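You operate a simulated robot arm through the tools that you are given. There is no shell and no other tool. Be economical: measure what you need, move in short steps, check, and stop when the job is done.

You run a simulated two-armed robot. Do the job below in one go: nothing can be reset, and whatever is moved stays where it is left.

Task
Take the lid off the white-lid jar and lay it down on the grey bench top. Switch the right brake lever off. Take the beige pad and leave it on the blue book. Open the black-edged bench upper drawer, take the second bench front green tape strip and put it inside and shut the drawer again. Open the white-edged bench door, fetch the white wipes packet and set it on the white-edged bench cupboard shelf, then shut the door. Press the bench scale tare key three times. Fetch the magenta pack and set it on top of the yellow tape roll. Open the blue-edged bench door, take the bolts box from the blue-edged bench cupboard shelf and put it on the white-edged bench open shelf and shut the door again. Take the blue oblong tub and leave it on the low left shelf of the steel rack. Take the orange wipes packet and leave it on the flat carton with a green bar. The order is free. Set down upright: bolts box. The right brake lever goes to its stop.

It is judged by the outcome, as a careful person would: the job done as asked, and still so three seconds after it is handed in. It fails if anything else is knocked over, pushed out of place, dropped, spilled or broken. A push-on lid holds only when it is set on centred and level and pressed home; a screw cap is set on level and turned clockwise until tight.

Robot
Two 7-joint arms with two-finger parallel grippers on one trunk, on a base that drives. Base frame: it is fixed to the floor where the robot stands at the start and does not move with it; the origin is under the middle of the robot, x ahead of it, y to its left, z up. Units: mm, rad, N and s.
The left shoulder is at the start at [60, 143, 955], the right one opposite. With the tool pointing down near the work surface each hand reaches from about 100 to 600 mm from the robot's upright axis, wherever it stands, measured 20 degrees to its own side. Places, roughly: beige pad (6x5x5 cm) [1200, 5900, 800]; bench scale tare key [-4600, 4400, 900]; black-edged bench upper drawer [-2600, 5900, 700]; black-edged bench upper drawer inside [-2600, 6000, 600]; blue book (15x8x3 cm) [1700, 6000, 800]; blue oblong tub (7x11x5 cm) [-8000, 6300, 1000]; blue-edged bench door [-6500, 3600, 400]; bolts box [-6500, 3750, 500]; flat carton with a green bar (27x21x2 cm) [-6400, 4300, 800]; low left shelf of the steel rack [-8000, 6300, 600]; magenta pack (8x4x2 cm) [-4700, 3700, 800]; orange wipes packet [-6250, 6250, 1250]; right brake lever [700, 5900, 400]; second bench front green tape stri (9x4x2 cm) [-1200, 6300, 800]; white wipes packet [-1500, 6500, 750]; white-edged bench cupboard shelf [-5400, 3900, 400]; white-edged bench door [-5400, 3600, 400]; white-edged bench open shelf [-3700, 3900, 300]; white-lid jar (10x10x10 cm) [500, -100, 800]; yellow tape roll (10x10x5 cm) [-7700, 4200, 800]. Payload 1.57 kg a hand.
The TCP of each hand is the grasp point between the finger pads, 30 mm short of the fingertips. In the tool frame z runs along the fingers and y along their closing line. Largest opening 110 mm; finger width 24, thickness 12; the body of the gripper, 48 by 112 mm, starts 78 mm behind the TCP.
Orientation is that of the tool frame in the base frame, as a unit quaternion [w, x, y, z]. With the fingers straight down and closing along the base's y, the tool's x points along the base's -x, its y along +y and its z along -z.

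Tools
- The arms move only by the tool drive_tool. It takes "left_deltas", "right_deltas" or both (then of equal length, played together; a hand with none holds still); each is a list that holds one entry, the list of rows, each a list of 7 numbers: the turn, a rotation vector about the tool's x, y, z in rad, then the shift along the tool's x, y, z in mm, then the finger opening in mm, from 0 to 110. In form: [[[ax, ay, az, dx, dy, dz, claw], ...]]. A call has 1 to 10 rows; each row is the pose to reach, as a shift and turn from the pose commanded when the call began, along the tool's axes at that moment. Rows are played at 5 a second. More than 50 mm and 0.15 rad between two rows, or a gripper value outside its range, and nothing of the call is played. Where a pose cannot be reached the arm comes as near as it can. A force on the tool above 40 N (or 10 N above the force at the start of the call, whichever is more), or a blocked arm, ends the call early, and 0.2 s more pass. The fingers move at their own pace (about 45 mm/s each) and stop on an object; they squeeze with about 36 N. The grip force told is the motor's: it shows also when the fingers shut on nothing. Time passes only in rows, and 0.2 s behind the last, so rows that repeat a pose let the fingers close. The reply holds the time, the measured pose of the TCP, the force on the tool along the base axes, the opening and the grip force, in the units named above and with some noise, with the torque about the TCP (base axes, N m) and any sound that the robot's microphone picked up.
- Cameras (640 x 400 px; columns grow to the right, rows downward): "scene" is now at [28.4, -41.7, 1572.2]; the picture's right is [-0.49, -0.87, 0.00], its down [-0.69, 0.39, -0.61] and it looks along [0.54, -0.30, -0.79] (base axes); focal length 289 px, centre (320, 200). "left" rides on the left gripper at [70, -16, -141] in its tool frame; the picture's right is [0.23, 0.97, 0.00], its down [-0.86, 0.20, -0.48] and it looks along [-0.47, 0.11, 0.88] (tool axes); focal length 222 px, centre (320, 200). "right" rides on the right gripper at [70, 16, -141] in its tool frame; the picture's right is [-0.23, 0.97, 0.00], its down [-0.86, -0.20, -0.48] and it looks along [-0.47, -0.11, 0.88] (tool axes); focal length 222 px, centre (320, 200). There is no depth. A picture from a camera that has moved, and an enlarged one, comes with that camera's place and axes in the base frame and with its lens. The place of the scene camera against the robot may be out by one fixed shift of up to 18 mm in any direction.
- capture(camera): a new picture of that camera. No time passes.
- slide_trunk(by): slides the trunk up (or, below 0, down) by that many mm; the arms and the scene camera ride with it, the base frame stays. It gives what a move gives, with no picture.
- drive_base(legs): drives the robot by 1 to 6 legs, each [ahead, left, turn to the left] in mm, mm and rad, along the robot's own axes; the way and the turn of a leg run together, so that a leg with both is an arc; at most 1500 mm and 3.142 rad a leg. The arms and the cameras ride along, it lands a little off, and it stops where it bumps. It gives what a move gives.
- turn_head(pan, tilt): turns the head with the scene camera to pan (to the left, within 1.501 rad either way) and tilt (down, from -0.506 to 1.204), counted from straight ahead of the robot. It gives what a move gives.
- inspect(camera, box): a new picture of the part [left, top, right, bottom] of that camera's present view, enlarged. No time passes.
- job_done(): hands the job in; it is judged then, once.

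Work in short steps. Places have to be worked out from the pictures, the camera data and where the tool is seen: move nearer, look again, correct. Check each grasp and each placing, and mend what went wrong. You have 556 turns and 356 pictures in all, those below and enlarged ones among them. Open the grippers and draw the arms clear of the work before you hand the job in, unless the task says otherwise; then end with one line.

The tools are called after "Request:" as name(argument=value, ...) on one line, values as JSON. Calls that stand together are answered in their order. drive_tool: Moves the arms, as the interface text tells. Its arguments: {"type":"object","properties":{"left_deltas":{"type":"array"},"right_deltas":{"type":"array"}},"required":[]} The other tools are called the same way: slide_trunk (by) slides the trunk up or down; drive_base (legs) drives the base; turn_head (pan, tilt) turns the head that bears the scene camera; capture (camera) takes a picture; inspect (camera, box) takes an enlarged picture of a part of a camera's view; job_done () hands the job in.

At the start:

```text
clock: 0.0
left_position: [390.5, -28.9, 1147.3]
left_tcp_rot: [0.001, 0.0, 1.0, -0.001]
left_contact_force: [0.4, -0.2, 1.0]
left_moment: [-0.03, 0.0, 0.02]
left_width: 109.9
left_grip_force: 0.0
right_position: [323.0, -327.8, 1133.7]
right_tcp_rot: [0.001, 0.0, 1.0, 0.001]
right_contact_force: [-0.3, -0.1, 0.9]
right_moment: [0.04, -0.02, 0.02]
right_width: 110.0
right_grip_force: 0.1
trunk travel left (down, up): [-554.0, 36.0]
robot x, y, heading: [1.0, 1.4, -0.002]
head pan, tilt: [-0.511, 0.909]
```

scene: 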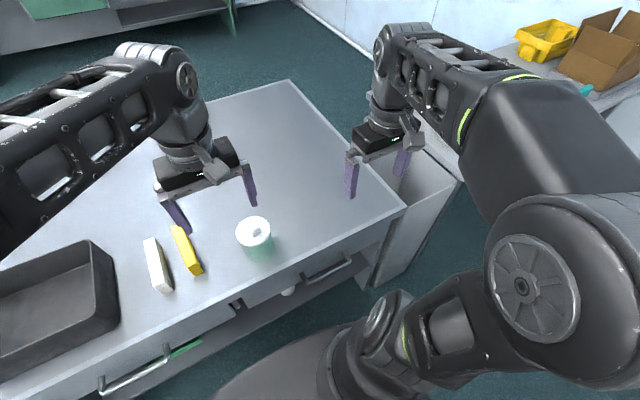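
right: 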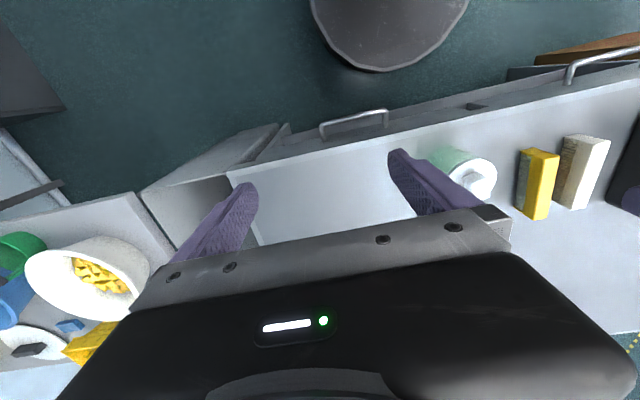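
left: 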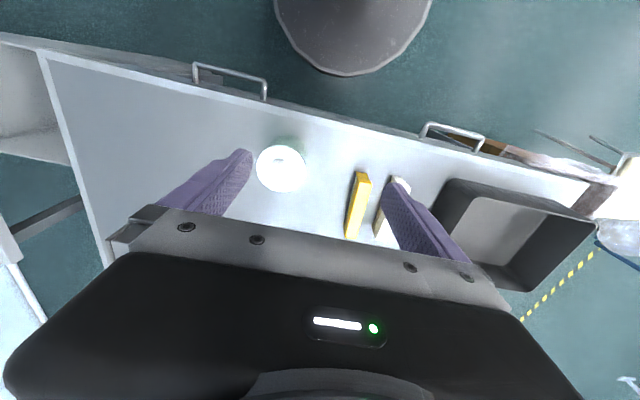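

The lid sits at roughly (500, -87, ~870). I'll enlarge it in both views to see what kind of lid it is.

Request:
inspect(camera="scene", box=[200, 190, 310, 280])

Request:
inspect(camera="left", box=[230, 120, 350, 200])

```text
4.44 times, centred on (255, 235) of scene
camera zoom: at [28.4, -41.7, 1572.2], right [-0.49, -0.87, 0.0], down [-0.69, 0.39, -0.61], along [0.54, -0.3, -0.79], focal length 1286 px, centre (609, 44)
```

zoom: 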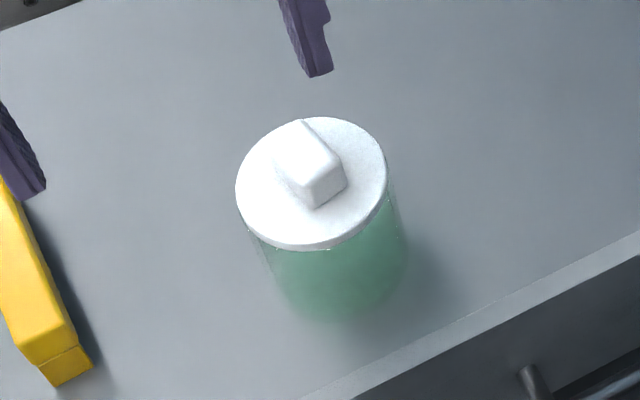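

```text
5.00 times, centred on (290, 160) of left
camera zoom: at [319.0, -45.8, 1287.9], right [-0.23, 0.97, 0.0], down [0.85, 0.2, 0.48], along [0.47, 0.11, -0.88], focal length 1111 px, centre (470, 400)
```

zoom: 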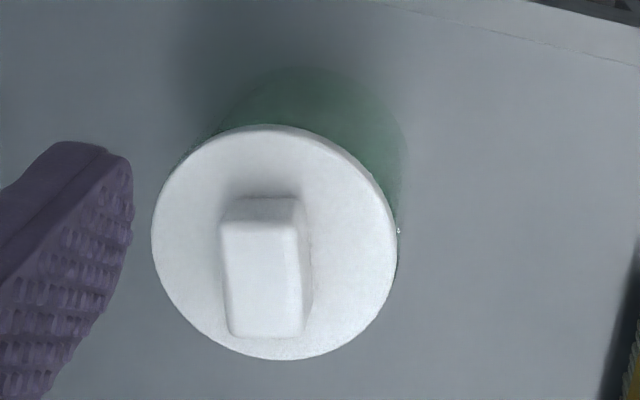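

It is a glass jar with a flat lid and a bar knob that runs along x, so the fingers should close along y. I'll move the left hand above it and take a second look to triangulate.

Request:
drive_tool(left_deltas=[[[0, 0, 0, -35, -19, 30, 110], [0, 0, 0, -70, -38, 60, 110], [0, 0, 0, -105, -57, 90, 110], [0, 0, 0, -105, -57, 120, 80], [0, 0, 0, -105, -57, 120, 80]]])

Request:
capture(camera="left")

Request:
capture(camera="scene")

```text
clock: 1.2
left_position: [495.8, -85.6, 1026.2]
left_tcp_rot: [0.0, 0.0, 1.0, 0.0]
left_contact_force: [-0.3, -0.4, -0.5]
left_moment: [0.0, 0.01, 0.01]
left_width: 80.1
left_grip_force: 0.0
right_position: [325.3, -327.8, 1134.3]
right_tcp_rot: [0.0, 0.0, 1.0, -0.001]
right_contact_force: [0.4, -0.5, 0.8]
right_moment: [0.0, 0.0, 0.0]
right_width: 110.1
right_grip_force: 0.0
trunk travel left (down, up): [-554.0, 36.0]
robot x, y, heading: [0.3, -1.1, -0.001]
head pan, tilt: [-0.511, 0.909]
```

```text
350 pictures are left
camera left: at [425.4, -103.1, 1167.5], right [-0.23, 0.97, 0.0], down [0.85, 0.2, 0.48], along [0.47, 0.11, -0.88], focal length 222 px, centre (320, 200)
```

left: 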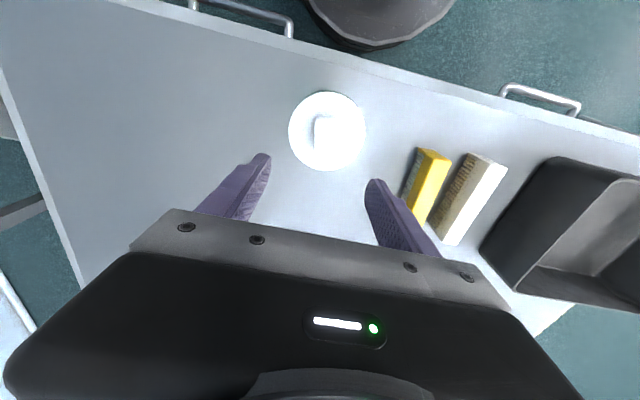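

```text
349 pictures are left
camera scene: at [28.8, -42.0, 1572.2], right [-0.49, -0.87, 0.0], down [-0.69, 0.39, -0.61], along [0.54, -0.3, -0.79], focal length 289 px, centre (320, 200)
```

scene: 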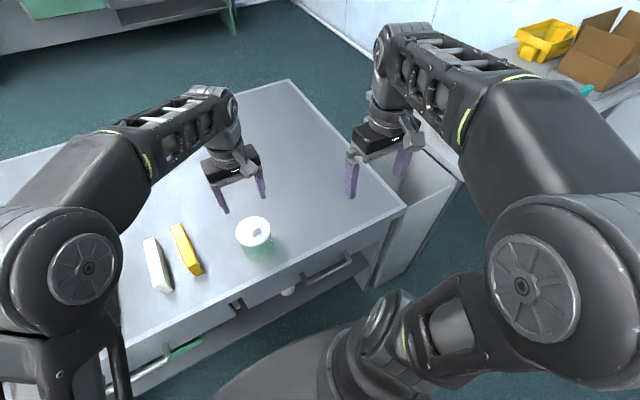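

Triangulating gives a lid centre of about (476, -83) with its top near z≈905. I'll shift over it, go a little lower, and zoom on the knob.

Request:
drive_tool(left_deltas=[[[0, 0, 0, 20, 2, 0, 70], [0, 0, 0, 20, 2, 40, 70], [0, 0, 0, 20, 2, 40, 70]]])

Request:
inspect(camera="left", box=[240, 80, 400, 200])

Request:
inspect(camera="scene", box=[190, 140, 310, 280])

```text
clock: 2.0
left_position: [475.9, -84.6, 985.5]
left_tcp_rot: [0.001, 0.0, 1.0, -0.001]
left_contact_force: [0.2, -0.4, -0.4]
left_moment: [0.03, -0.03, 0.0]
left_width: 69.7
left_grip_force: 0.0
right_position: [323.6, -327.5, 1133.3]
right_tcp_rot: [-0.001, 0.0, 1.0, 0.001]
right_contact_force: [0.2, -0.1, 0.2]
right_moment: [0.01, -0.01, -0.01]
right_width: 109.8
right_grip_force: 0.1
trunk travel left (down, up): [-554.0, 36.0]
robot x, y, heading: [-2.1, -1.5, -0.002]
head pan, tilt: [-0.511, 0.909]
```

```text
3.33 times, centred on (320, 140) of left
camera zoom: at [404.1, -101.5, 1127.0], right [-0.23, 0.97, 0.0], down [0.85, 0.2, 0.48], along [0.47, 0.11, -0.88], focal length 740 px, centre (320, 400)
```

zoom: 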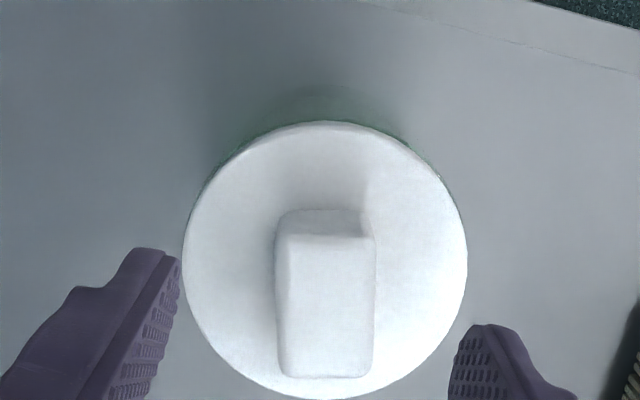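

```text
2.86 times, centred on (250, 210) of scene
camera zoom: at [27.7, -41.5, 1572.2], right [-0.49, -0.87, 0.0], down [-0.69, 0.39, -0.61], along [0.54, -0.3, -0.79], focal length 826 px, centre (520, 171)
```

zoom: 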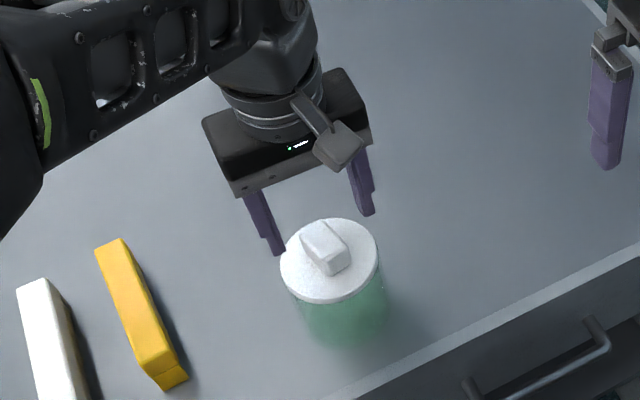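

Knob top is near z≈940, the lid about 903, and the knob is turned ~11° from x. I'll turn to match, lower with the tips at ~915, and close.

Request:
drive_tool(left_deltas=[[[0, 0, -0.1, 0, 1, 0, 70], [0, 0, -0.19, 0, 1, 10, 70], [0, 0, -0.19, 0, 1, 42, 70], [0, 0, -0.19, 0, 1, 42, 20], [0, 0, -0.19, 0, 1, 42, 10], [0, 0, -0.19, 0, 1, 42, 0], [0, 0, -0.19, 0, 1, 42, 0]]])

Request:
inspect(camera="scene", box=[190, 140, 310, 280])

```text
clock: 3.6
left_position: [473.6, -82.1, 944.6]
left_tcp_rot: [0.0, -0.096, 0.995, 0.0]
left_contact_force: [0.2, -0.4, 0.2]
left_moment: [-0.03, -0.05, 0.03]
left_width: 27.3
left_grip_force: 24.3
right_position: [325.3, -328.4, 1133.1]
right_tcp_rot: [0.0, 0.0, 1.0, 0.0]
right_contact_force: [-0.2, -0.5, 1.0]
right_moment: [0.04, 0.01, 0.02]
right_width: 110.2
right_grip_force: 0.0
trunk travel left (down, up): [-554.0, 36.0]
robot x, y, heading: [1.8, 0.7, 0.002]
head pan, tilt: [-0.511, 0.909]
heard: snap
```

```text
2.86 times, centred on (250, 210) of scene
camera zoom: at [28.5, -41.8, 1572.2], right [-0.49, -0.87, 0.0], down [-0.69, 0.39, -0.61], along [0.54, -0.3, -0.79], focal length 826 px, centre (520, 171)
```

zoom: 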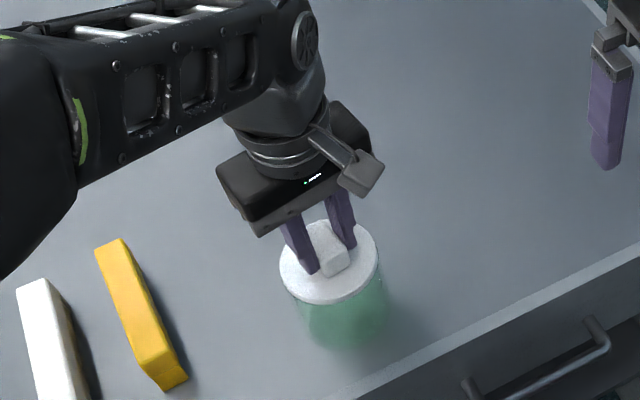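

The knob is gripped at 27 mm and I heard a snap, perhaps the lid coming free. I'll lift slowly, straight up.

Request:
drive_tool(left_deltas=[[[0, 0, 0, 0, 0, -3, 0], [0, 0, 0, 0, 0, -8, 0], [0, 0, 0, 0, 0, -20, 0], [0, 0, 0, 0, 0, -40, 0], [0, 0, 0, 0, 0, -70, 0]]])

Request:
capture(camera="scene")

```text
clock: 4.8
left_position: [476.5, -83.5, 1014.8]
left_tcp_rot: [0.0, -0.095, 0.995, 0.0]
left_contact_force: [-0.5, -0.4, -1.2]
left_moment: [0.02, 0.03, -0.02]
left_width: 26.9
left_grip_force: 35.8
right_position: [325.2, -327.1, 1133.2]
right_tcp_rot: [0.0, -0.001, 1.0, -0.001]
right_contact_force: [-0.6, 0.1, -0.5]
right_moment: [-0.04, 0.02, -0.01]
right_width: 109.6
right_grip_force: 0.1
trunk travel left (down, up): [-554.0, 36.0]
robot x, y, heading: [-5.3, 2.1, -0.0]
head pan, tilt: [-0.511, 0.909]
```

```text
345 pictures are left
camera scene: at [28.1, -41.5, 1572.2], right [-0.49, -0.87, 0.0], down [-0.69, 0.39, -0.61], along [0.54, -0.3, -0.79], focal length 289 px, centre (320, 200)
```

scene: 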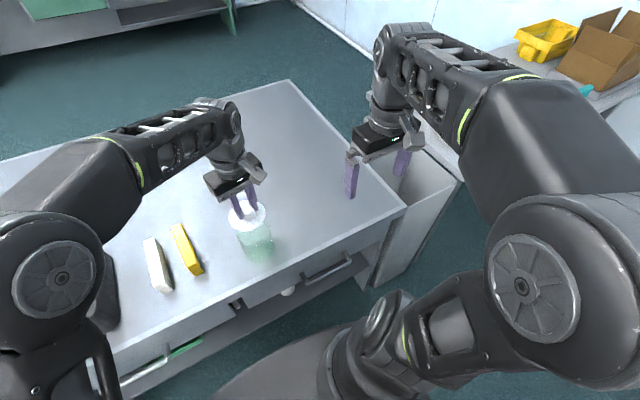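

The lid is off and held. I'll carry it over to clear bench at about (540, -200).

Request:
drive_tool(left_deltas=[[[0, 0, 0, -13, -42, 0, 0], [0, 0, 0, -27, -84, 0, 0], [0, 0, 0, -40, -127, 0, 0], [0, 0, 0, -40, -127, 40, 0], [0, 0, 0, -40, -127, 75, 0]]])

Request:
capture(camera="scene")

Request:
capture(camera="right")

```text
clock: 6.0
left_position: [537.3, -200.7, 940.5]
left_tcp_rot: [-0.001, -0.095, 0.995, 0.0]
left_contact_force: [0.1, -0.3, -0.8]
left_moment: [-0.04, 0.02, -0.02]
left_width: 26.8
left_grip_force: 35.5
left hand out of reach, approached as far as the arm can: row 3, 4
right_position: [324.9, -327.4, 1132.9]
right_tcp_rot: [0.0, 0.0, 1.0, 0.0]
right_contact_force: [0.1, 0.2, -0.5]
right_moment: [-0.02, -0.01, 0.02]
right_width: 110.3
right_grip_force: 0.1
trunk travel left (down, up): [-554.0, 36.0]
robot x, y, heading: [-2.2, 0.6, 0.002]
head pan, tilt: [-0.511, 0.909]
```

```text
344 pictures are left
camera scene: at [28.8, -41.2, 1572.3], right [-0.49, -0.87, 0.0], down [-0.69, 0.39, -0.61], along [0.54, -0.3, -0.79], focal length 289 px, centre (320, 200)
```

scene: 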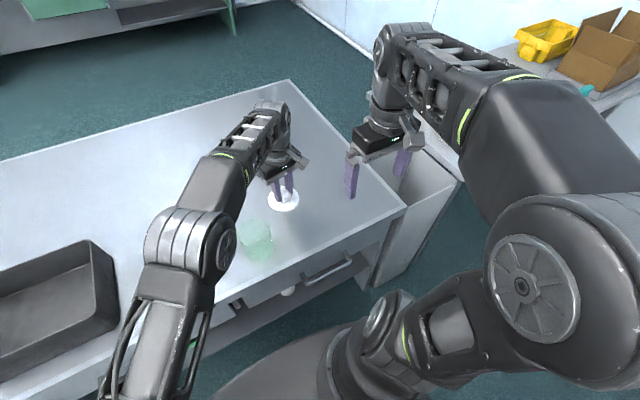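

```text
343 pictures are left
camera right: at [254.7, -311.1, 1274.3], right [0.23, 0.97, 0.0], down [0.86, -0.2, 0.48], along [0.47, -0.11, -0.88], focal length 222 px, centre (320, 200)
```

right: 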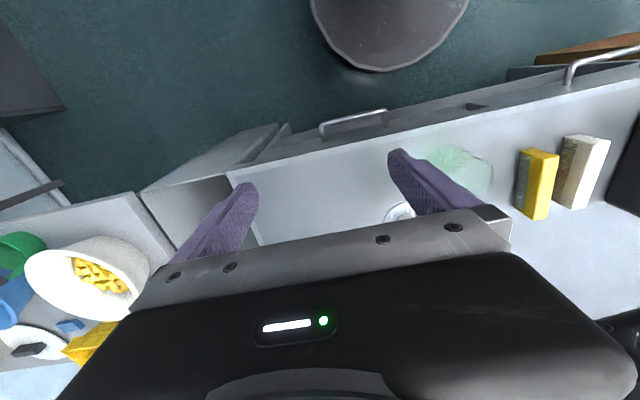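

The lid is over clear bench, with its bottom at ~890. I'll lower in steps.

Request:
drive_tool(left_deltas=[[[0, 0, 0, 0, 0, 25, 0], [0, 0, 0, 0, 0, 50, 0], [0, 0, 0, 0, 0, 60, 0], [0, 0, 0, 0, 0, 65, 0], [0, 0, 0, 0, 0, 70, 0]]])

Request:
inspect(camera="scene", box=[220, 140, 340, 270])

```text
clock: 7.2
left_position: [537.8, -202.0, 870.8]
left_tcp_rot: [0.0, -0.095, 0.995, 0.0]
left_contact_force: [-0.2, -0.7, -0.1]
left_moment: [0.01, -0.01, 0.01]
left_width: 26.9
left_grip_force: 35.8
right_position: [324.1, -328.2, 1133.0]
right_tcp_rot: [-0.001, 0.0, 1.0, -0.001]
right_contact_force: [-0.3, 0.0, -0.7]
right_moment: [-0.02, 0.01, -0.01]
right_width: 110.0
right_grip_force: 0.0
trunk travel left (down, up): [-554.0, 36.0]
robot x, y, heading: [0.2, -1.5, 0.005]
head pan, tilt: [-0.511, 0.909]
```

```text
3.08 times, centred on (280, 205) of scene
camera zoom: at [28.6, -41.7, 1572.2], right [-0.49, -0.87, 0.0], down [-0.69, 0.39, -0.61], along [0.54, -0.3, -0.79], focal length 890 px, centre (443, 185)
```

zoom: 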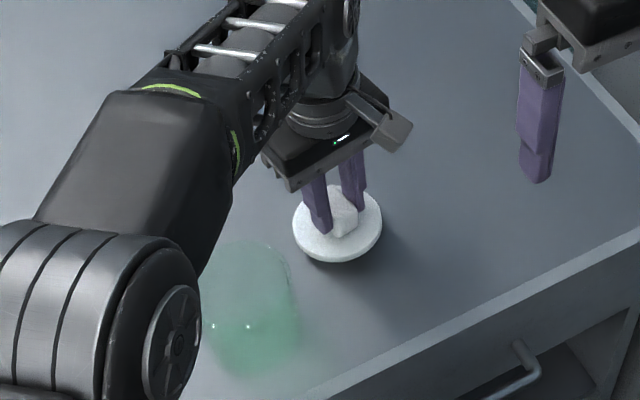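

Still some gap by the shadow. Continuing down in fine steps.

Request:
drive_tool(left_deltas=[[[0, 0, 0, 0, 0, 5, 0], [0, 0, 0, 0, 0, 9, 0], [0, 0, 0, 0, 0, 13, 0], [0, 0, 0, 0, 0, 16, 0], [0, 0, 0, 0, 0, 19, 0], [0, 0, 0, 0, 0, 21, 0]]])

Request:
inspect(camera="scene", box=[220, 140, 340, 270])

```text
clock: 8.6
left_position: [537.8, -199.3, 855.5]
left_tcp_rot: [0.004, -0.095, 0.995, -0.003]
left_contact_force: [-3.2, 5.5, 34.8]
left_moment: [0.28, 0.46, 0.0]
left_width: 26.8
left_grip_force: 36.0
right_position: [320.9, -326.4, 1134.3]
right_tcp_rot: [0.001, 0.0, 1.0, -0.001]
right_contact_force: [1.3, -0.4, 0.2]
right_moment: [-0.03, 0.0, 0.01]
right_width: 110.0
right_grip_force: 0.0
trunk travel left (down, up): [-554.0, 36.0]
robot x, y, heading: [3.2, -0.4, 0.002]
head pan, tilt: [-0.511, 0.909]
```

```text
3.08 times, centred on (280, 205) of scene
camera zoom: at [25.0, -39.9, 1572.9], right [-0.49, -0.87, 0.0], down [-0.69, 0.39, -0.62], along [0.54, -0.3, -0.79], focal length 890 px, centre (443, 185)
```

zoom: 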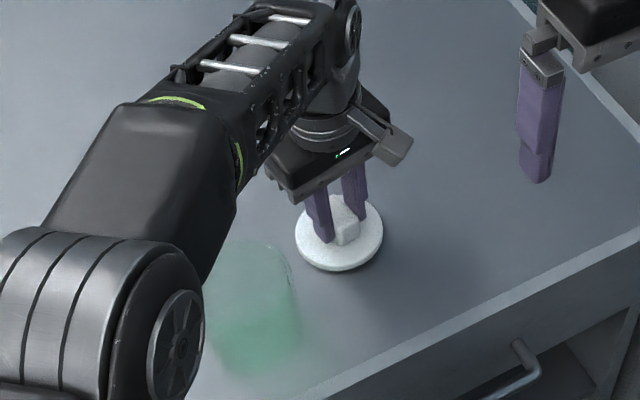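

Lid on the bench (35 N). I'll ease up a bit, open, then retreat upward.

Request:
drive_tool(left_deltas=[[[0, 0, 0, 0, 0, -4, 0], [0, 0, 0, 0, 0, -5, 30], [0, 0, 0, 0, 0, -5, 60], [0, 0, 0, 0, 0, -5, 60], [0, 0, 0, 0, 0, -40, 60], [0, 0, 0, 0, 0, -85, 60], [0, 0, 0, 0, 0, -130, 60]]])

Request:
capture(camera="scene")

```text
clock: 10.2
left_position: [535.3, -200.3, 967.9]
left_tcp_rot: [0.001, -0.095, 0.995, -0.001]
left_contact_force: [-0.3, 0.5, 0.6]
left_moment: [-0.01, 0.0, 0.02]
left_width: 60.0
left_grip_force: 0.1
left hand out of reach, approached as far as the arm can: row 7
right_position: [324.0, -327.8, 1132.3]
right_tcp_rot: [0.0, 0.0, 1.0, 0.0]
right_contact_force: [0.2, -0.1, 0.6]
right_moment: [0.01, 0.03, -0.02]
right_width: 110.1
right_grip_force: 0.1
trunk travel left (down, up): [-554.0, 36.0]
robot x, y, heading: [2.0, -1.4, 0.002]
head pan, tilt: [-0.511, 0.909]
```

```text
340 pictures are left
camera scene: at [28.4, -41.8, 1572.2], right [-0.49, -0.87, 0.0], down [-0.69, 0.39, -0.61], along [0.54, -0.3, -0.79], focal length 289 px, centre (320, 200)
```

scene: 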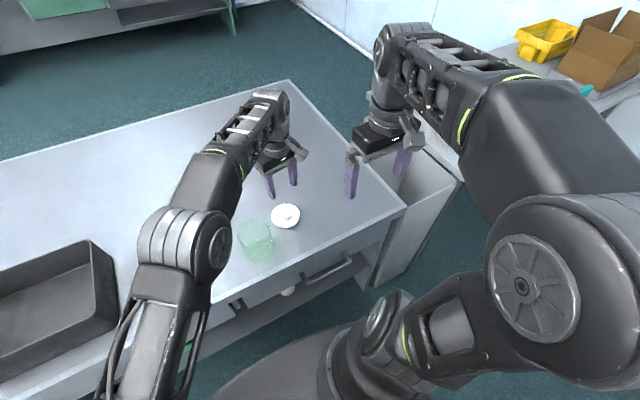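

The lid lies flat. Now I'll bring the left arm back up toward its starting pose.

Request:
drive_tool(left_deltas=[[[0, 0, 0.0, 15, 25, -36, 60], [0, 0, 0.03, 32, 58, -66, 60], [0, 0, 0.06, 50, 90, -96, 60], [0, 0, 0.1, 70, 125, -126, 60], [0, 0, 0.14, 90, 160, -152, 60], [0, 0, 0.19, 110, 195, -179, 60], [0, 0, 0.19, 140, 215, -190, 60]]])

Request:
turn_head(pan=1.5, tilt=0.3)

Request:
capture(camera="scene")

```text
refused: row 4 steps farther than a row can; nothing moved
```

```text
clock: 12.1
left_position: [536.6, -201.3, 966.8]
left_tcp_rot: [0.001, -0.095, 0.995, 0.0]
left_contact_force: [0.0, 0.1, 0.3]
left_moment: [0.02, 0.0, 0.03]
left_width: 59.9
left_grip_force: 0.1
right_position: [325.0, -327.8, 1132.4]
right_tcp_rot: [0.0, 0.0, 1.0, 0.001]
right_contact_force: [0.2, 0.1, 1.2]
right_moment: [-0.01, 0.0, 0.0]
right_width: 110.0
right_grip_force: 0.2
trunk travel left (down, up): [-554.0, 36.0]
robot x, y, heading: [3.3, -3.4, 0.004]
head pan, tilt: [1.499, 0.3]
```

```text
339 pictures are left
camera scene: at [-30.2, 88.1, 1625.1], right [1.0, -0.07, 0.0], down [-0.02, -0.29, -0.96], along [0.07, 0.95, -0.3], focal length 289 px, centre (320, 200)
```

scene: 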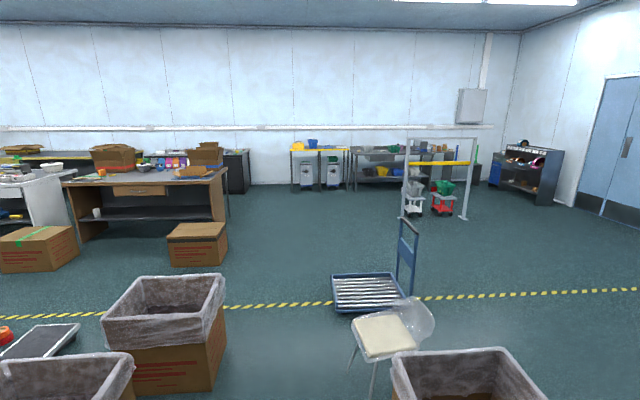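

The room is clear now: a gap between the liner carton (x<-490 at y≈1500) and the chair (x>250) leads to the far wall. The arm move was refused for step size, so I'll retry with shorter rows.

Request:
drive_tool(left_deltas=[[[0, 0, 0.0, 12, 20, -36, 60], [0, 0, 0.03, 28, 46, -66, 60], [0, 0, 0.06, 44, 74, -94, 60], [0, 0, 0.09, 60, 102, -120, 60], [0, 0, 0.12, 78, 130, -142, 60], [0, 0, 0.15, 96, 160, -160, 60], [0, 0, 0.19, 115, 188, -175, 60], [0, 0, 0.19, 140, 210, -190, 60]]])

Request:
turn_head(pan=1.0, tilt=0.8)

Request:
capture(camera="scene")

```text
clock: 13.9
left_position: [374.4, -28.8, 1148.2]
left_tcp_rot: [-0.002, 0.002, 1.0, 0.001]
left_contact_force: [-0.3, 0.5, 0.3]
left_moment: [-0.06, 0.0, 0.01]
left_width: 60.0
left_grip_force: 0.0
left hand out of reach, approached as far as the arm can: row 8
right_position: [323.2, -329.1, 1132.4]
right_tcp_rot: [0.0, 0.0, 1.0, 0.0]
right_contact_force: [0.0, -0.6, 0.0]
right_moment: [0.01, 0.02, -0.01]
right_width: 109.9
right_grip_force: 0.1
trunk travel left (down, up): [-554.0, 36.0]
robot x, y, heading: [1.1, -0.9, -0.0]
head pan, tilt: [1.499, 0.3]
```

```text
clock: 14.9
left_position: [373.1, -29.0, 1148.0]
left_tcp_rot: [-0.001, 0.001, 1.0, 0.002]
left_contact_force: [-1.2, 0.2, -0.2]
left_moment: [0.02, -0.01, 0.0]
left_width: 60.1
left_grip_force: 0.1
right_position: [324.6, -328.0, 1131.7]
right_tcp_rot: [0.001, -0.001, 1.0, 0.0]
right_contact_force: [-0.3, 0.6, 0.8]
right_moment: [0.0, 0.0, -0.01]
right_width: 110.1
right_grip_force: 0.1
trunk travel left (down, up): [-554.0, 36.0]
robot x, y, heading: [-1.7, -2.8, 0.001]
head pan, tilt: [1.0, 0.799]
```

```text
338 pictures are left
camera scene: at [6.6, 63.2, 1580.8], right [0.84, -0.54, 0.0], down [-0.39, -0.6, -0.7], along [0.38, 0.59, -0.72], focal length 289 px, centre (320, 200)
```

scene: 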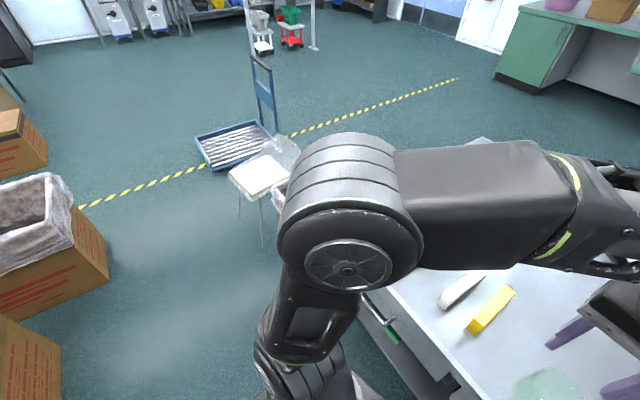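

The path is clear: chair leg at x≈270, carton corner at x≈-580. I'll turn to face +y and drive along x≈-150 to y≈3900.

Request:
drive_base(legs=[[0, 0, 1.571], [900, 150, 0], [1500, 0, 0], [1500, 0, 0]])

Request:
turn_head(pan=-0.3, tilt=0.4)

Request:
capture(camera="scene")

```text
clock: 37.2
left_position: [-66.3, 4188.1, 1149.7]
left_tcp_rot: [-0.002, -0.692, 0.722, 0.001]
left_contact_force: [0.3, 0.2, 0.4]
left_moment: [-0.05, -0.01, -0.01]
left_width: 60.1
left_grip_force: 0.1
right_position: [231.4, 4128.0, 1132.8]
right_tcp_rot: [0.0, -0.693, 0.721, 0.0]
right_contact_force: [0.3, -0.1, -0.8]
right_moment: [0.0, 0.03, 0.02]
right_width: 110.3
right_grip_force: 0.1
trunk travel left (down, up): [-554.0, 36.0]
robot x, y, heading: [-110.8, 3814.2, 1.538]
head pan, tilt: [1.0, 0.799]
```

```text
clock: 38.7
left_position: [-65.5, 4188.6, 1148.8]
left_tcp_rot: [-0.002, -0.693, 0.721, 0.001]
left_contact_force: [1.3, 0.4, -1.0]
left_moment: [0.0, 0.04, -0.02]
left_width: 60.0
left_grip_force: 0.1
right_position: [231.4, 4127.9, 1132.0]
right_tcp_rot: [0.0, -0.693, 0.721, 0.0]
right_contact_force: [0.0, 1.1, -1.2]
right_moment: [-0.03, 0.0, -0.01]
right_width: 110.1
right_grip_force: 0.0
trunk travel left (down, up): [-554.0, 36.0]
robot x, y, heading: [-107.5, 3815.7, 1.533]
head pan, tilt: [-0.3, 0.4]
```

```text
337 pictures are left
camera scene: at [-86.6, 3868.7, 1615.8], right [0.94, -0.33, 0.0], down [-0.13, -0.37, -0.92], along [0.31, 0.87, -0.39], focal length 289 px, centre (320, 200)
```

scene: 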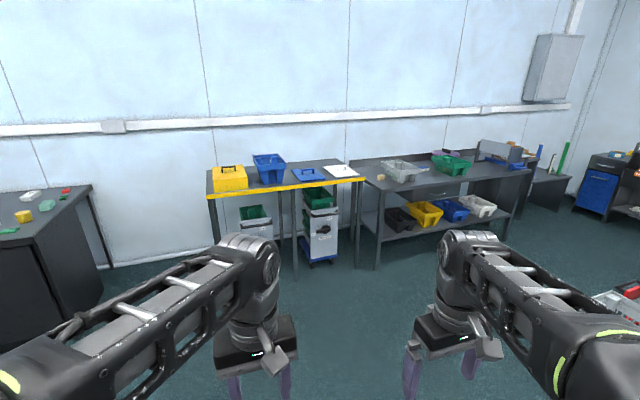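

The right cart with a black lever is visible under the yellow-edged table. Zooming there and onto the beige pad's bench.

Request:
inspect(camera="scene", box=[200, 140, 380, 280])

Request:
inspect(camera="scene", box=[350, 120, 560, 260])

Request:
inspect(camera="scene", box=[0, 160, 130, 280])

```text
2.86 times, centred on (290, 210) of scene
camera zoom: at [-86.6, 3868.7, 1615.8], right [0.94, -0.33, 0.0], down [-0.13, -0.37, -0.92], along [0.31, 0.87, -0.39], focal length 826 px, centre (406, 171)
```

zoom: 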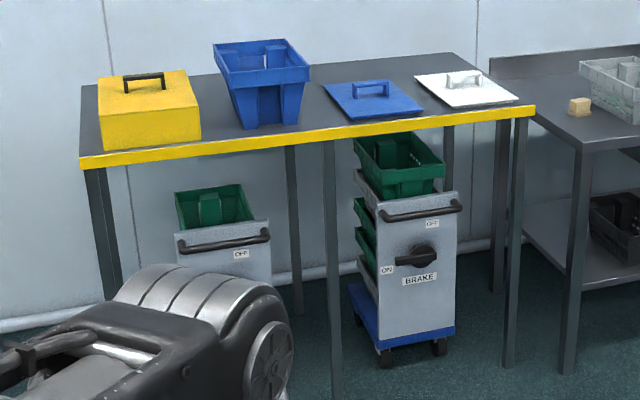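

```text
2.86 times, centred on (455, 190) of scene
camera zoom: at [-86.6, 3868.7, 1615.8], right [0.94, -0.33, 0.0], down [-0.13, -0.37, -0.92], along [0.31, 0.87, -0.39], focal length 826 px, centre (-66, 229)
```

zoom: 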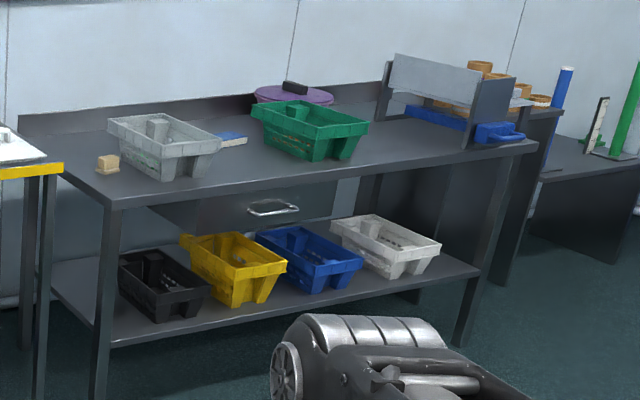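

```text
3.33 times, centred on (65, 220) of scene
camera zoom: at [-86.6, 3868.7, 1615.8], right [0.94, -0.33, 0.0], down [-0.13, -0.37, -0.92], along [0.31, 0.87, -0.39], focal length 964 px, centre (1170, 133)
```

zoom: 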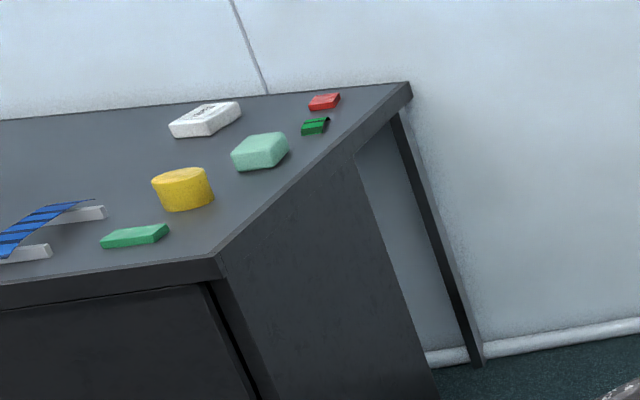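

The right cart's lever points left at ON; OFF is straight up. I'll drive to about (600, 5050), facing +y.

Request:
drive_base(legs=[[1260, -661, 0], [0, 0, 0.038]])

Request:
turn_head(pan=0.0, tilt=0.8)

Request:
capture(camera="scene")

```text
clock: 46.1
left_position: [617.6, 5415.5, 1149.4]
left_tcp_rot: [0.002, 0.71, -0.704, -0.001]
left_contact_force: [0.1, 0.6, 0.6]
left_moment: [-0.01, 0.01, -0.01]
left_width: 59.9
left_grip_force: 0.0
right_position: [917.0, 5368.8, 1133.0]
right_tcp_rot: [0.0, 0.71, -0.704, -0.001]
right_contact_force: [-0.2, 0.1, 0.3]
right_moment: [0.0, -0.02, -0.01]
right_width: 109.8
right_grip_force: 0.0
trunk travel left (down, up): [-554.0, 36.0]
robot x, y, heading: [594.8, 5039.1, 1.576]
head pan, tilt: [-0.3, 0.4]
```

```text
clock: 46.9
left_position: [616.1, 5414.9, 1149.4]
left_tcp_rot: [0.002, 0.71, -0.704, -0.001]
left_contact_force: [-0.5, -0.3, -0.2]
left_moment: [0.02, 0.0, -0.02]
left_width: 59.9
left_grip_force: 0.1
right_position: [917.4, 5368.3, 1131.7]
right_tcp_rot: [0.0, 0.71, -0.704, 0.0]
right_contact_force: [0.5, -0.1, 0.4]
right_moment: [0.02, -0.03, -0.02]
right_width: 109.9
right_grip_force: 0.1
trunk travel left (down, up): [-554.0, 36.0]
robot x, y, heading: [592.1, 5039.1, 1.578]
head pan, tilt: [0.0, 0.799]
```

```text
333 pictures are left
camera scene: at [584.3, 5087.1, 1580.8], right [1.0, 0.01, 0.0], down [0.01, -0.72, -0.7], along [-0.01, 0.7, -0.72], focal length 289 px, centre (320, 200)
```

scene: 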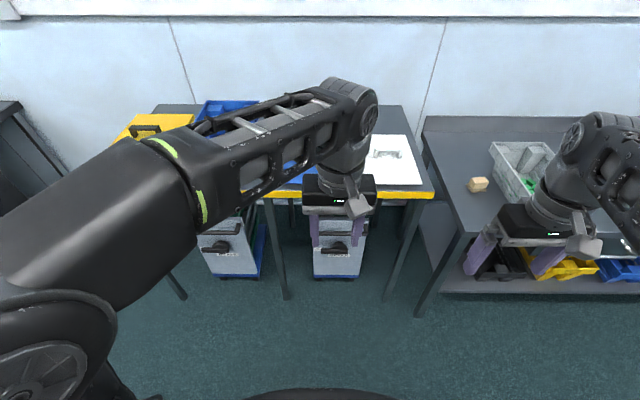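

Zoom onto the lever to read its shape.

Request:
inspect(camera="scene", box=[290, 190, 390, 290])

```text
4.00 times, centred on (340, 240) of scene
camera zoom: at [584.3, 5087.1, 1580.8], right [1.0, 0.01, 0.0], down [0.01, -0.72, -0.7], along [-0.01, 0.7, -0.72], focal length 1157 px, centre (240, 40)
```

zoom: 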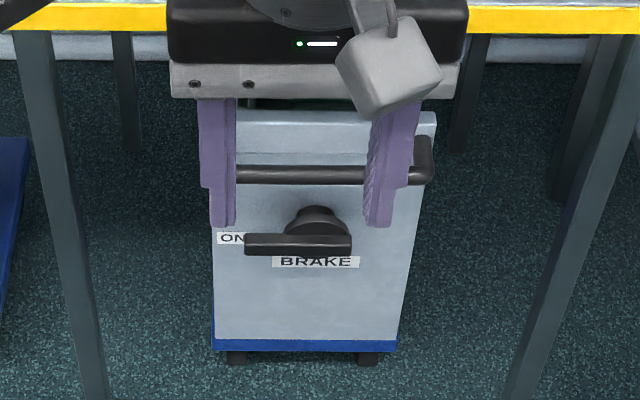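

Lever bar: about 85 mm arm to the left of the hub, hub near (640, ~5900, ~400). I'll lower the trunk and use the left hand, closed and pointing forward, as a pusher.

Request:
slide_trunk(by=-450)

Request:
drive_tool(left_deltas=[[[0, 0.15, 0, 0, 0, 0, 0], [0, 0.3, 0, 0, 0, 0, 0], [0, 0.45, 0, 0, 0, 0, 0], [0, 0.6, 0, 0, 0, 0, 0], [0, 0.75, 0, 0, 0, 0, 0]]])

```text
refused: -450 is not a number from -400 to 400
```

```text
clock: 48.1
left_position: [603.4, 5378.9, 1119.9]
left_tcp_rot: [0.034, 0.723, -0.665, 0.184]
left_contact_force: [0.0, -0.3, 1.6]
left_moment: [0.02, 0.05, 0.0]
left_width: 0.0
left_grip_force: 21.2
left hand out of reach, approached as far as the arm can: row 1, 2, 3, 4, 5
right_position: [917.9, 5367.2, 1134.2]
right_tcp_rot: [-0.001, 0.71, -0.704, 0.0]
right_contact_force: [-0.1, -0.3, -0.5]
right_moment: [0.02, 0.02, 0.01]
right_width: 110.2
right_grip_force: 0.0
trunk travel left (down, up): [-554.0, 36.0]
robot x, y, heading: [592.5, 5041.3, 1.581]
head pan, tilt: [0.0, 0.799]
```

Wrong pitch direction (tool y is -x here). I'll lower the trunk in two goes, then pitch the other way.

Request:
slide_trunk(by=-380)

Request:
drive_tool(left_deltas=[[[0, -0.15, 0, 0, 0, 0, 0], [0, -0.3, 0, 0, 0, 0, 0], [0, -0.45, 0, 0, 0, 0, 0], [0, -0.6, 0, 0, 0, 0, 0], [0, -0.75, 0, 0, 0, 0, 0]]])

```text
clock: 51.8
left_position: [605.0, 5379.4, 738.9]
left_tcp_rot: [0.034, 0.723, -0.665, 0.184]
left_contact_force: [0.3, 0.7, 0.3]
left_moment: [-0.02, -0.02, 0.0]
left_width: 0.0
left_grip_force: 21.6
right_position: [916.0, 5368.6, 753.1]
right_tcp_rot: [0.0, 0.71, -0.704, -0.001]
right_contact_force: [-0.1, -0.7, 0.2]
right_moment: [0.02, 0.0, -0.01]
right_width: 110.1
right_grip_force: 0.0
trunk travel left (down, up): [-174.0, 416.0]
robot x, y, heading: [591.9, 5039.6, 1.58]
head pan, tilt: [0.0, 0.799]
```

```text
clock: 53.0
left_position: [604.8, 5379.1, 739.8]
left_tcp_rot: [-0.213, 0.74, -0.63, -0.094]
left_contact_force: [1.0, -0.4, 0.6]
left_moment: [-0.03, 0.0, -0.01]
left_width: 0.0
left_grip_force: 21.3
right_position: [917.1, 5367.9, 753.1]
right_tcp_rot: [0.0, 0.71, -0.704, 0.0]
right_contact_force: [0.0, -0.1, 0.1]
right_moment: [0.0, -0.01, -0.01]
right_width: 110.2
right_grip_force: 0.1
trunk travel left (down, up): [-174.0, 416.0]
robot x, y, heading: [590.1, 5038.7, 1.575]
head pan, tilt: [0.0, 0.799]
```

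Now to reach the exact forward-pointing orientation (tool z along +y, closing line along x).

Request:
drive_tool(left_deltas=[[[-0.001, -0.14, 0.03, 0, 0, 0, 0], [-0.002, -0.28, 0.06, 0, 0, 0, 0], [-0.004, -0.42, 0.09, 0, 0, 0, 0], [-0.005, -0.56, 0.12, 0, 0, 0, 0], [-0.006, -0.7, 0.15, 0, 0, 0, 0], [-0.007, -0.84, 0.18, 0, 0, 0, 0], [-0.009, -0.98, 0.21, 0, 0, 0, 0], [-0.01, -1.124, 0.242, 0, 0, 0, 0]]])

Request:
capture(camera="left")

Request:
capture(camera="scene")

```text
clock: 54.8
left_position: [643.2, 5384.3, 744.1]
left_tcp_rot: [0.5, -0.5, 0.499, 0.501]
left_contact_force: [-0.3, -0.1, -0.2]
left_moment: [-0.02, 0.0, -0.03]
left_width: 0.0
left_grip_force: 21.3
left hand out of reach, approached as far as the arm can: row 5, 6, 7, 8
right_position: [917.7, 5367.8, 754.3]
right_tcp_rot: [-0.001, 0.71, -0.704, -0.001]
right_contact_force: [-0.7, -0.6, -0.5]
right_moment: [0.11, -0.01, 0.02]
right_width: 110.4
right_grip_force: 0.0
trunk travel left (down, up): [-174.0, 416.0]
robot x, y, heading: [592.5, 5040.5, 1.58]
head pan, tilt: [0.0, 0.799]
```

```text
331 pictures are left
camera left: at [659.1, 5242.3, 673.2], right [-0.97, 0.0, -0.23], down [-0.2, -0.48, 0.85], along [-0.11, 0.88, 0.47], focal length 222 px, centre (320, 200)
```

left: 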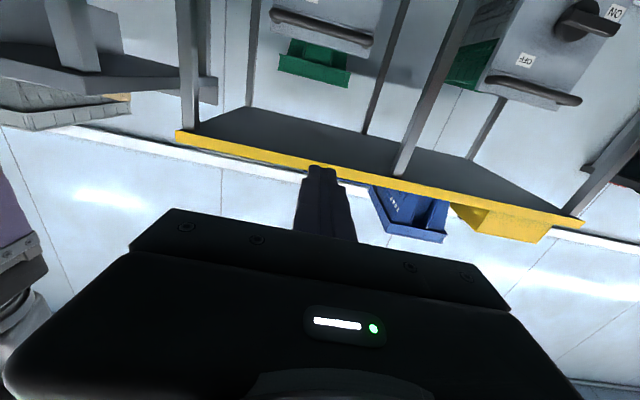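

```text
330 pictures are left
camera scene: at [584.6, 5084.7, 1200.9], right [1.0, 0.01, 0.0], down [0.01, -0.72, -0.7], along [-0.01, 0.7, -0.72], focal length 289 px, centre (320, 200)
```

scene: 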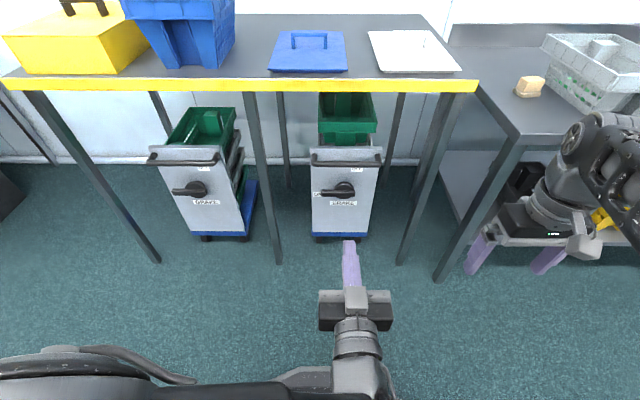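

Two scene views triangulate the lever hub to about (660, 5850, 465). Zooming in for detail.

Request:
inspect(camera="scene", box=[300, 140, 400, 260])

```text
3.33 times, centred on (350, 200) of scene
camera zoom: at [584.6, 5084.7, 1200.9], right [1.0, 0.01, 0.0], down [0.01, -0.72, -0.7], along [-0.01, 0.7, -0.72], focal length 964 px, centre (220, 200)
```

zoom: 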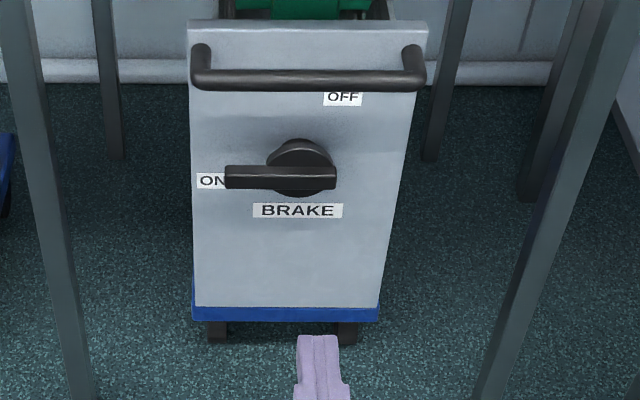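

Lever: hub at x≈660, arm tip at x≈580, z≈463, front face y≈5850; handle bar well above (z≈600). Bringing the closed fingers to (600, 5650, 425) first.

Request:
drive_tool(left_deltas=[[[0, 0, 0, 40, 4, 15, 0], [0, 0, 0, 80, 8, 30, 0], [0, 0, 0, 120, 14, 50, 0], [0, 0, 0, 155, 20, 80, 0], [0, 0, 0, 190, 26, 112, 0], [0, 0, 0, 225, 32, 145, 0], [0, 0, 0, 260, 38, 178, 0], [0, 0, 0, 292, 43, 212, 0], [0, 0, 0, 310, 43, 240, 0], [0, 0, 0, 319, 43, 266, 0]]])

Request:
capture(camera="left")

Request:
capture(camera="scene")

```text
clock: 57.0
left_position: [617.9, 5683.6, 423.6]
left_tcp_rot: [0.496, -0.502, 0.503, 0.499]
left_contact_force: [0.8, -0.9, 0.4]
left_moment: [0.02, 0.03, 0.01]
left_width: 0.3
left_grip_force: 21.0
left hand out of reach, approached as far as the arm can: row 3, 4, 5, 6, 7, 8, 9, 10
right_position: [917.5, 5369.1, 751.9]
right_tcp_rot: [0.001, 0.71, -0.704, -0.001]
right_contact_force: [0.4, 0.0, -0.2]
right_moment: [0.02, 0.04, 0.02]
right_width: 110.2
right_grip_force: 0.2
trunk travel left (down, up): [-174.0, 416.0]
robot x, y, heading: [589.5, 5039.3, 1.581]
head pan, tilt: [0.0, 0.799]
```

```text
328 pictures are left
camera left: at [634.8, 5540.9, 355.2], right [-0.97, 0.0, -0.22], down [-0.19, -0.47, 0.86], along [-0.11, 0.88, 0.46], focal length 222 px, centre (320, 200)
```

left: 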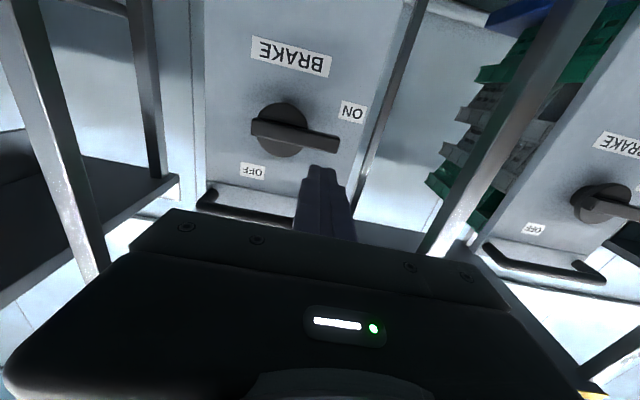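

```text
327 pictures are left
camera scene: at [584.3, 5087.0, 1200.8], right [1.0, 0.01, 0.0], down [0.01, -0.72, -0.7], along [-0.01, 0.7, -0.72], focal length 289 px, centre (320, 200)
```

scene: 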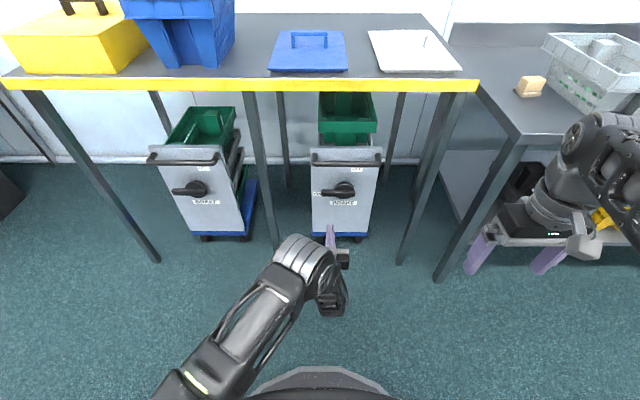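

Hand camera puts the lever at about z≈430, x 592–665. I'll lower slightly and go forward to (610, 5765, 388), then re-check.

Request:
drive_tool(left_deltas=[[[0, 0, 0, 20, 4, 10, 0], [0, 0, 0, 36, 8, 40, 0], [0, 0, 0, 36, 8, 82, 0]]])

Request:
capture(camera="left")

Request:
inspect(camera="scene", box=[300, 140, 400, 260])

```text
clock: 57.8
left_position: [612.4, 5761.0, 388.2]
left_tcp_rot: [0.5, -0.5, 0.502, 0.499]
left_contact_force: [-0.3, 0.8, 0.7]
left_moment: [-0.02, -0.01, 0.06]
left_width: 0.0
left_grip_force: 21.6
right_position: [917.1, 5367.8, 753.2]
right_tcp_rot: [0.0, 0.71, -0.704, 0.001]
right_contact_force: [0.5, -0.2, 1.9]
right_moment: [-0.01, -0.03, 0.03]
right_width: 110.0
right_grip_force: 0.0
trunk travel left (down, up): [-174.0, 416.0]
robot x, y, heading: [591.0, 5039.4, 1.581]
head pan, tilt: [0.0, 0.799]
```

```text
326 pictures are left
camera left: at [628.3, 5619.6, 318.3], right [-0.97, 0.0, -0.23], down [-0.2, -0.48, 0.86], along [-0.11, 0.88, 0.46], focal length 222 px, centre (320, 200)
```

left: 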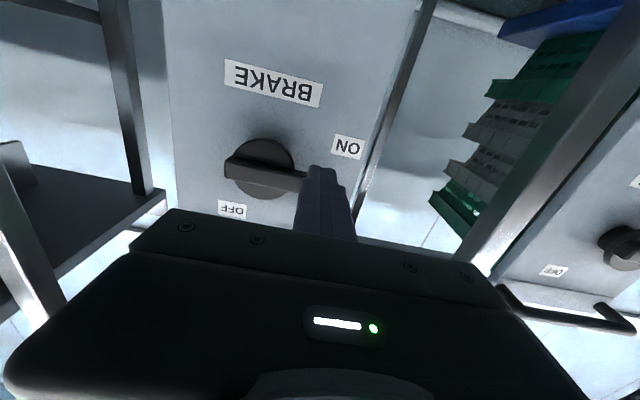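

```text
3.33 times, centred on (350, 200) of scene
camera zoom: at [584.3, 5087.0, 1200.8], right [1.0, 0.01, 0.0], down [0.01, -0.72, -0.7], along [-0.01, 0.7, -0.72], focal length 964 px, centre (220, 200)
```

zoom: 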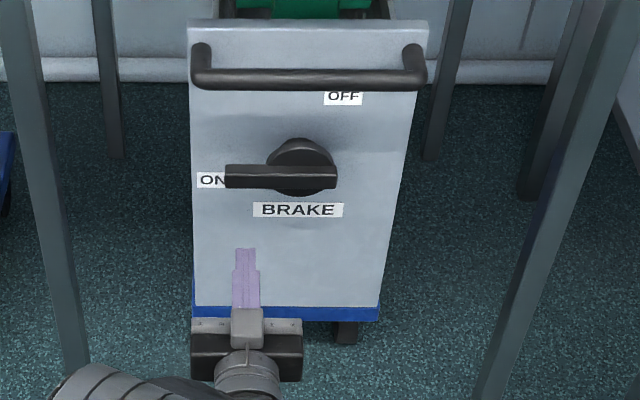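

Triangulated lever: front face y≈5875, z≈434, hub x≈676, tip x≈595. Advancing below the arm so fingertips reach y≈5890.

Request:
drive_tool(left_deltas=[[[0, 0, 0, 0, 0, 45, 0], [0, 0, 0, 0, 0, 80, 0], [0, 0, 0, 0, 0, 92, 0], [0, 0, 0, 0, 0, 99, 0]]])

Request:
capture(camera="left")

Request:
inspect(camera="scene", box=[300, 140, 400, 260])

```text
clock: 58.8
left_position: [610.0, 5851.4, 390.0]
left_tcp_rot: [0.499, -0.501, 0.501, 0.499]
left_contact_force: [-0.8, -1.3, 0.2]
left_moment: [0.02, 0.01, -0.03]
left_width: 0.0
left_grip_force: 21.6
left hand out of reach, approached as far as the arm can: row 3, 4
right_position: [916.9, 5368.4, 752.8]
right_tcp_rot: [0.0, 0.71, -0.704, -0.001]
right_contact_force: [-0.8, 0.1, -0.7]
right_moment: [0.02, -0.01, 0.0]
right_width: 110.1
right_grip_force: 0.0
trunk travel left (down, up): [-174.0, 416.0]
robot x, y, heading: [592.5, 5045.4, 1.579]
head pan, tilt: [0.0, 0.799]
```

```text
324 pictures are left
camera left: at [625.3, 5709.0, 320.6], right [-0.97, 0.0, -0.23], down [-0.2, -0.47, 0.86], along [-0.11, 0.88, 0.46], focal length 222 px, centre (320, 200)
```

left: 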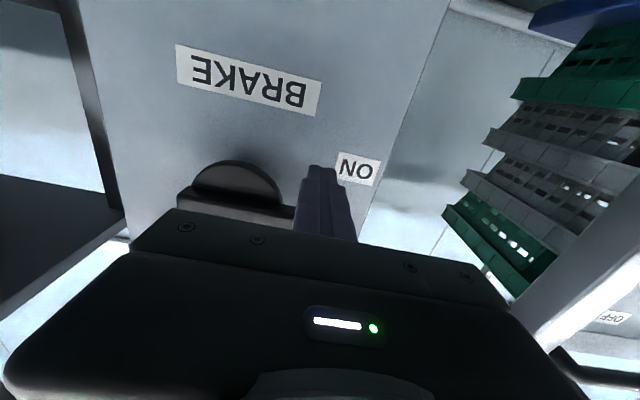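

```text
3.33 times, centred on (350, 200) of scene
camera zoom: at [584.3, 5087.0, 1200.8], right [1.0, 0.01, 0.0], down [0.01, -0.72, -0.7], along [-0.01, 0.7, -0.72], focal length 964 px, centre (220, 200)
```

zoom: 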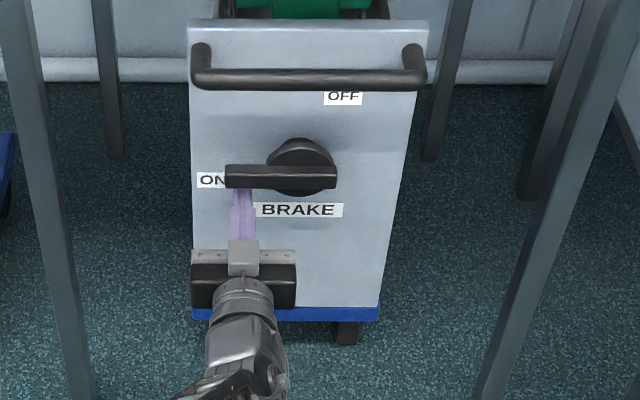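

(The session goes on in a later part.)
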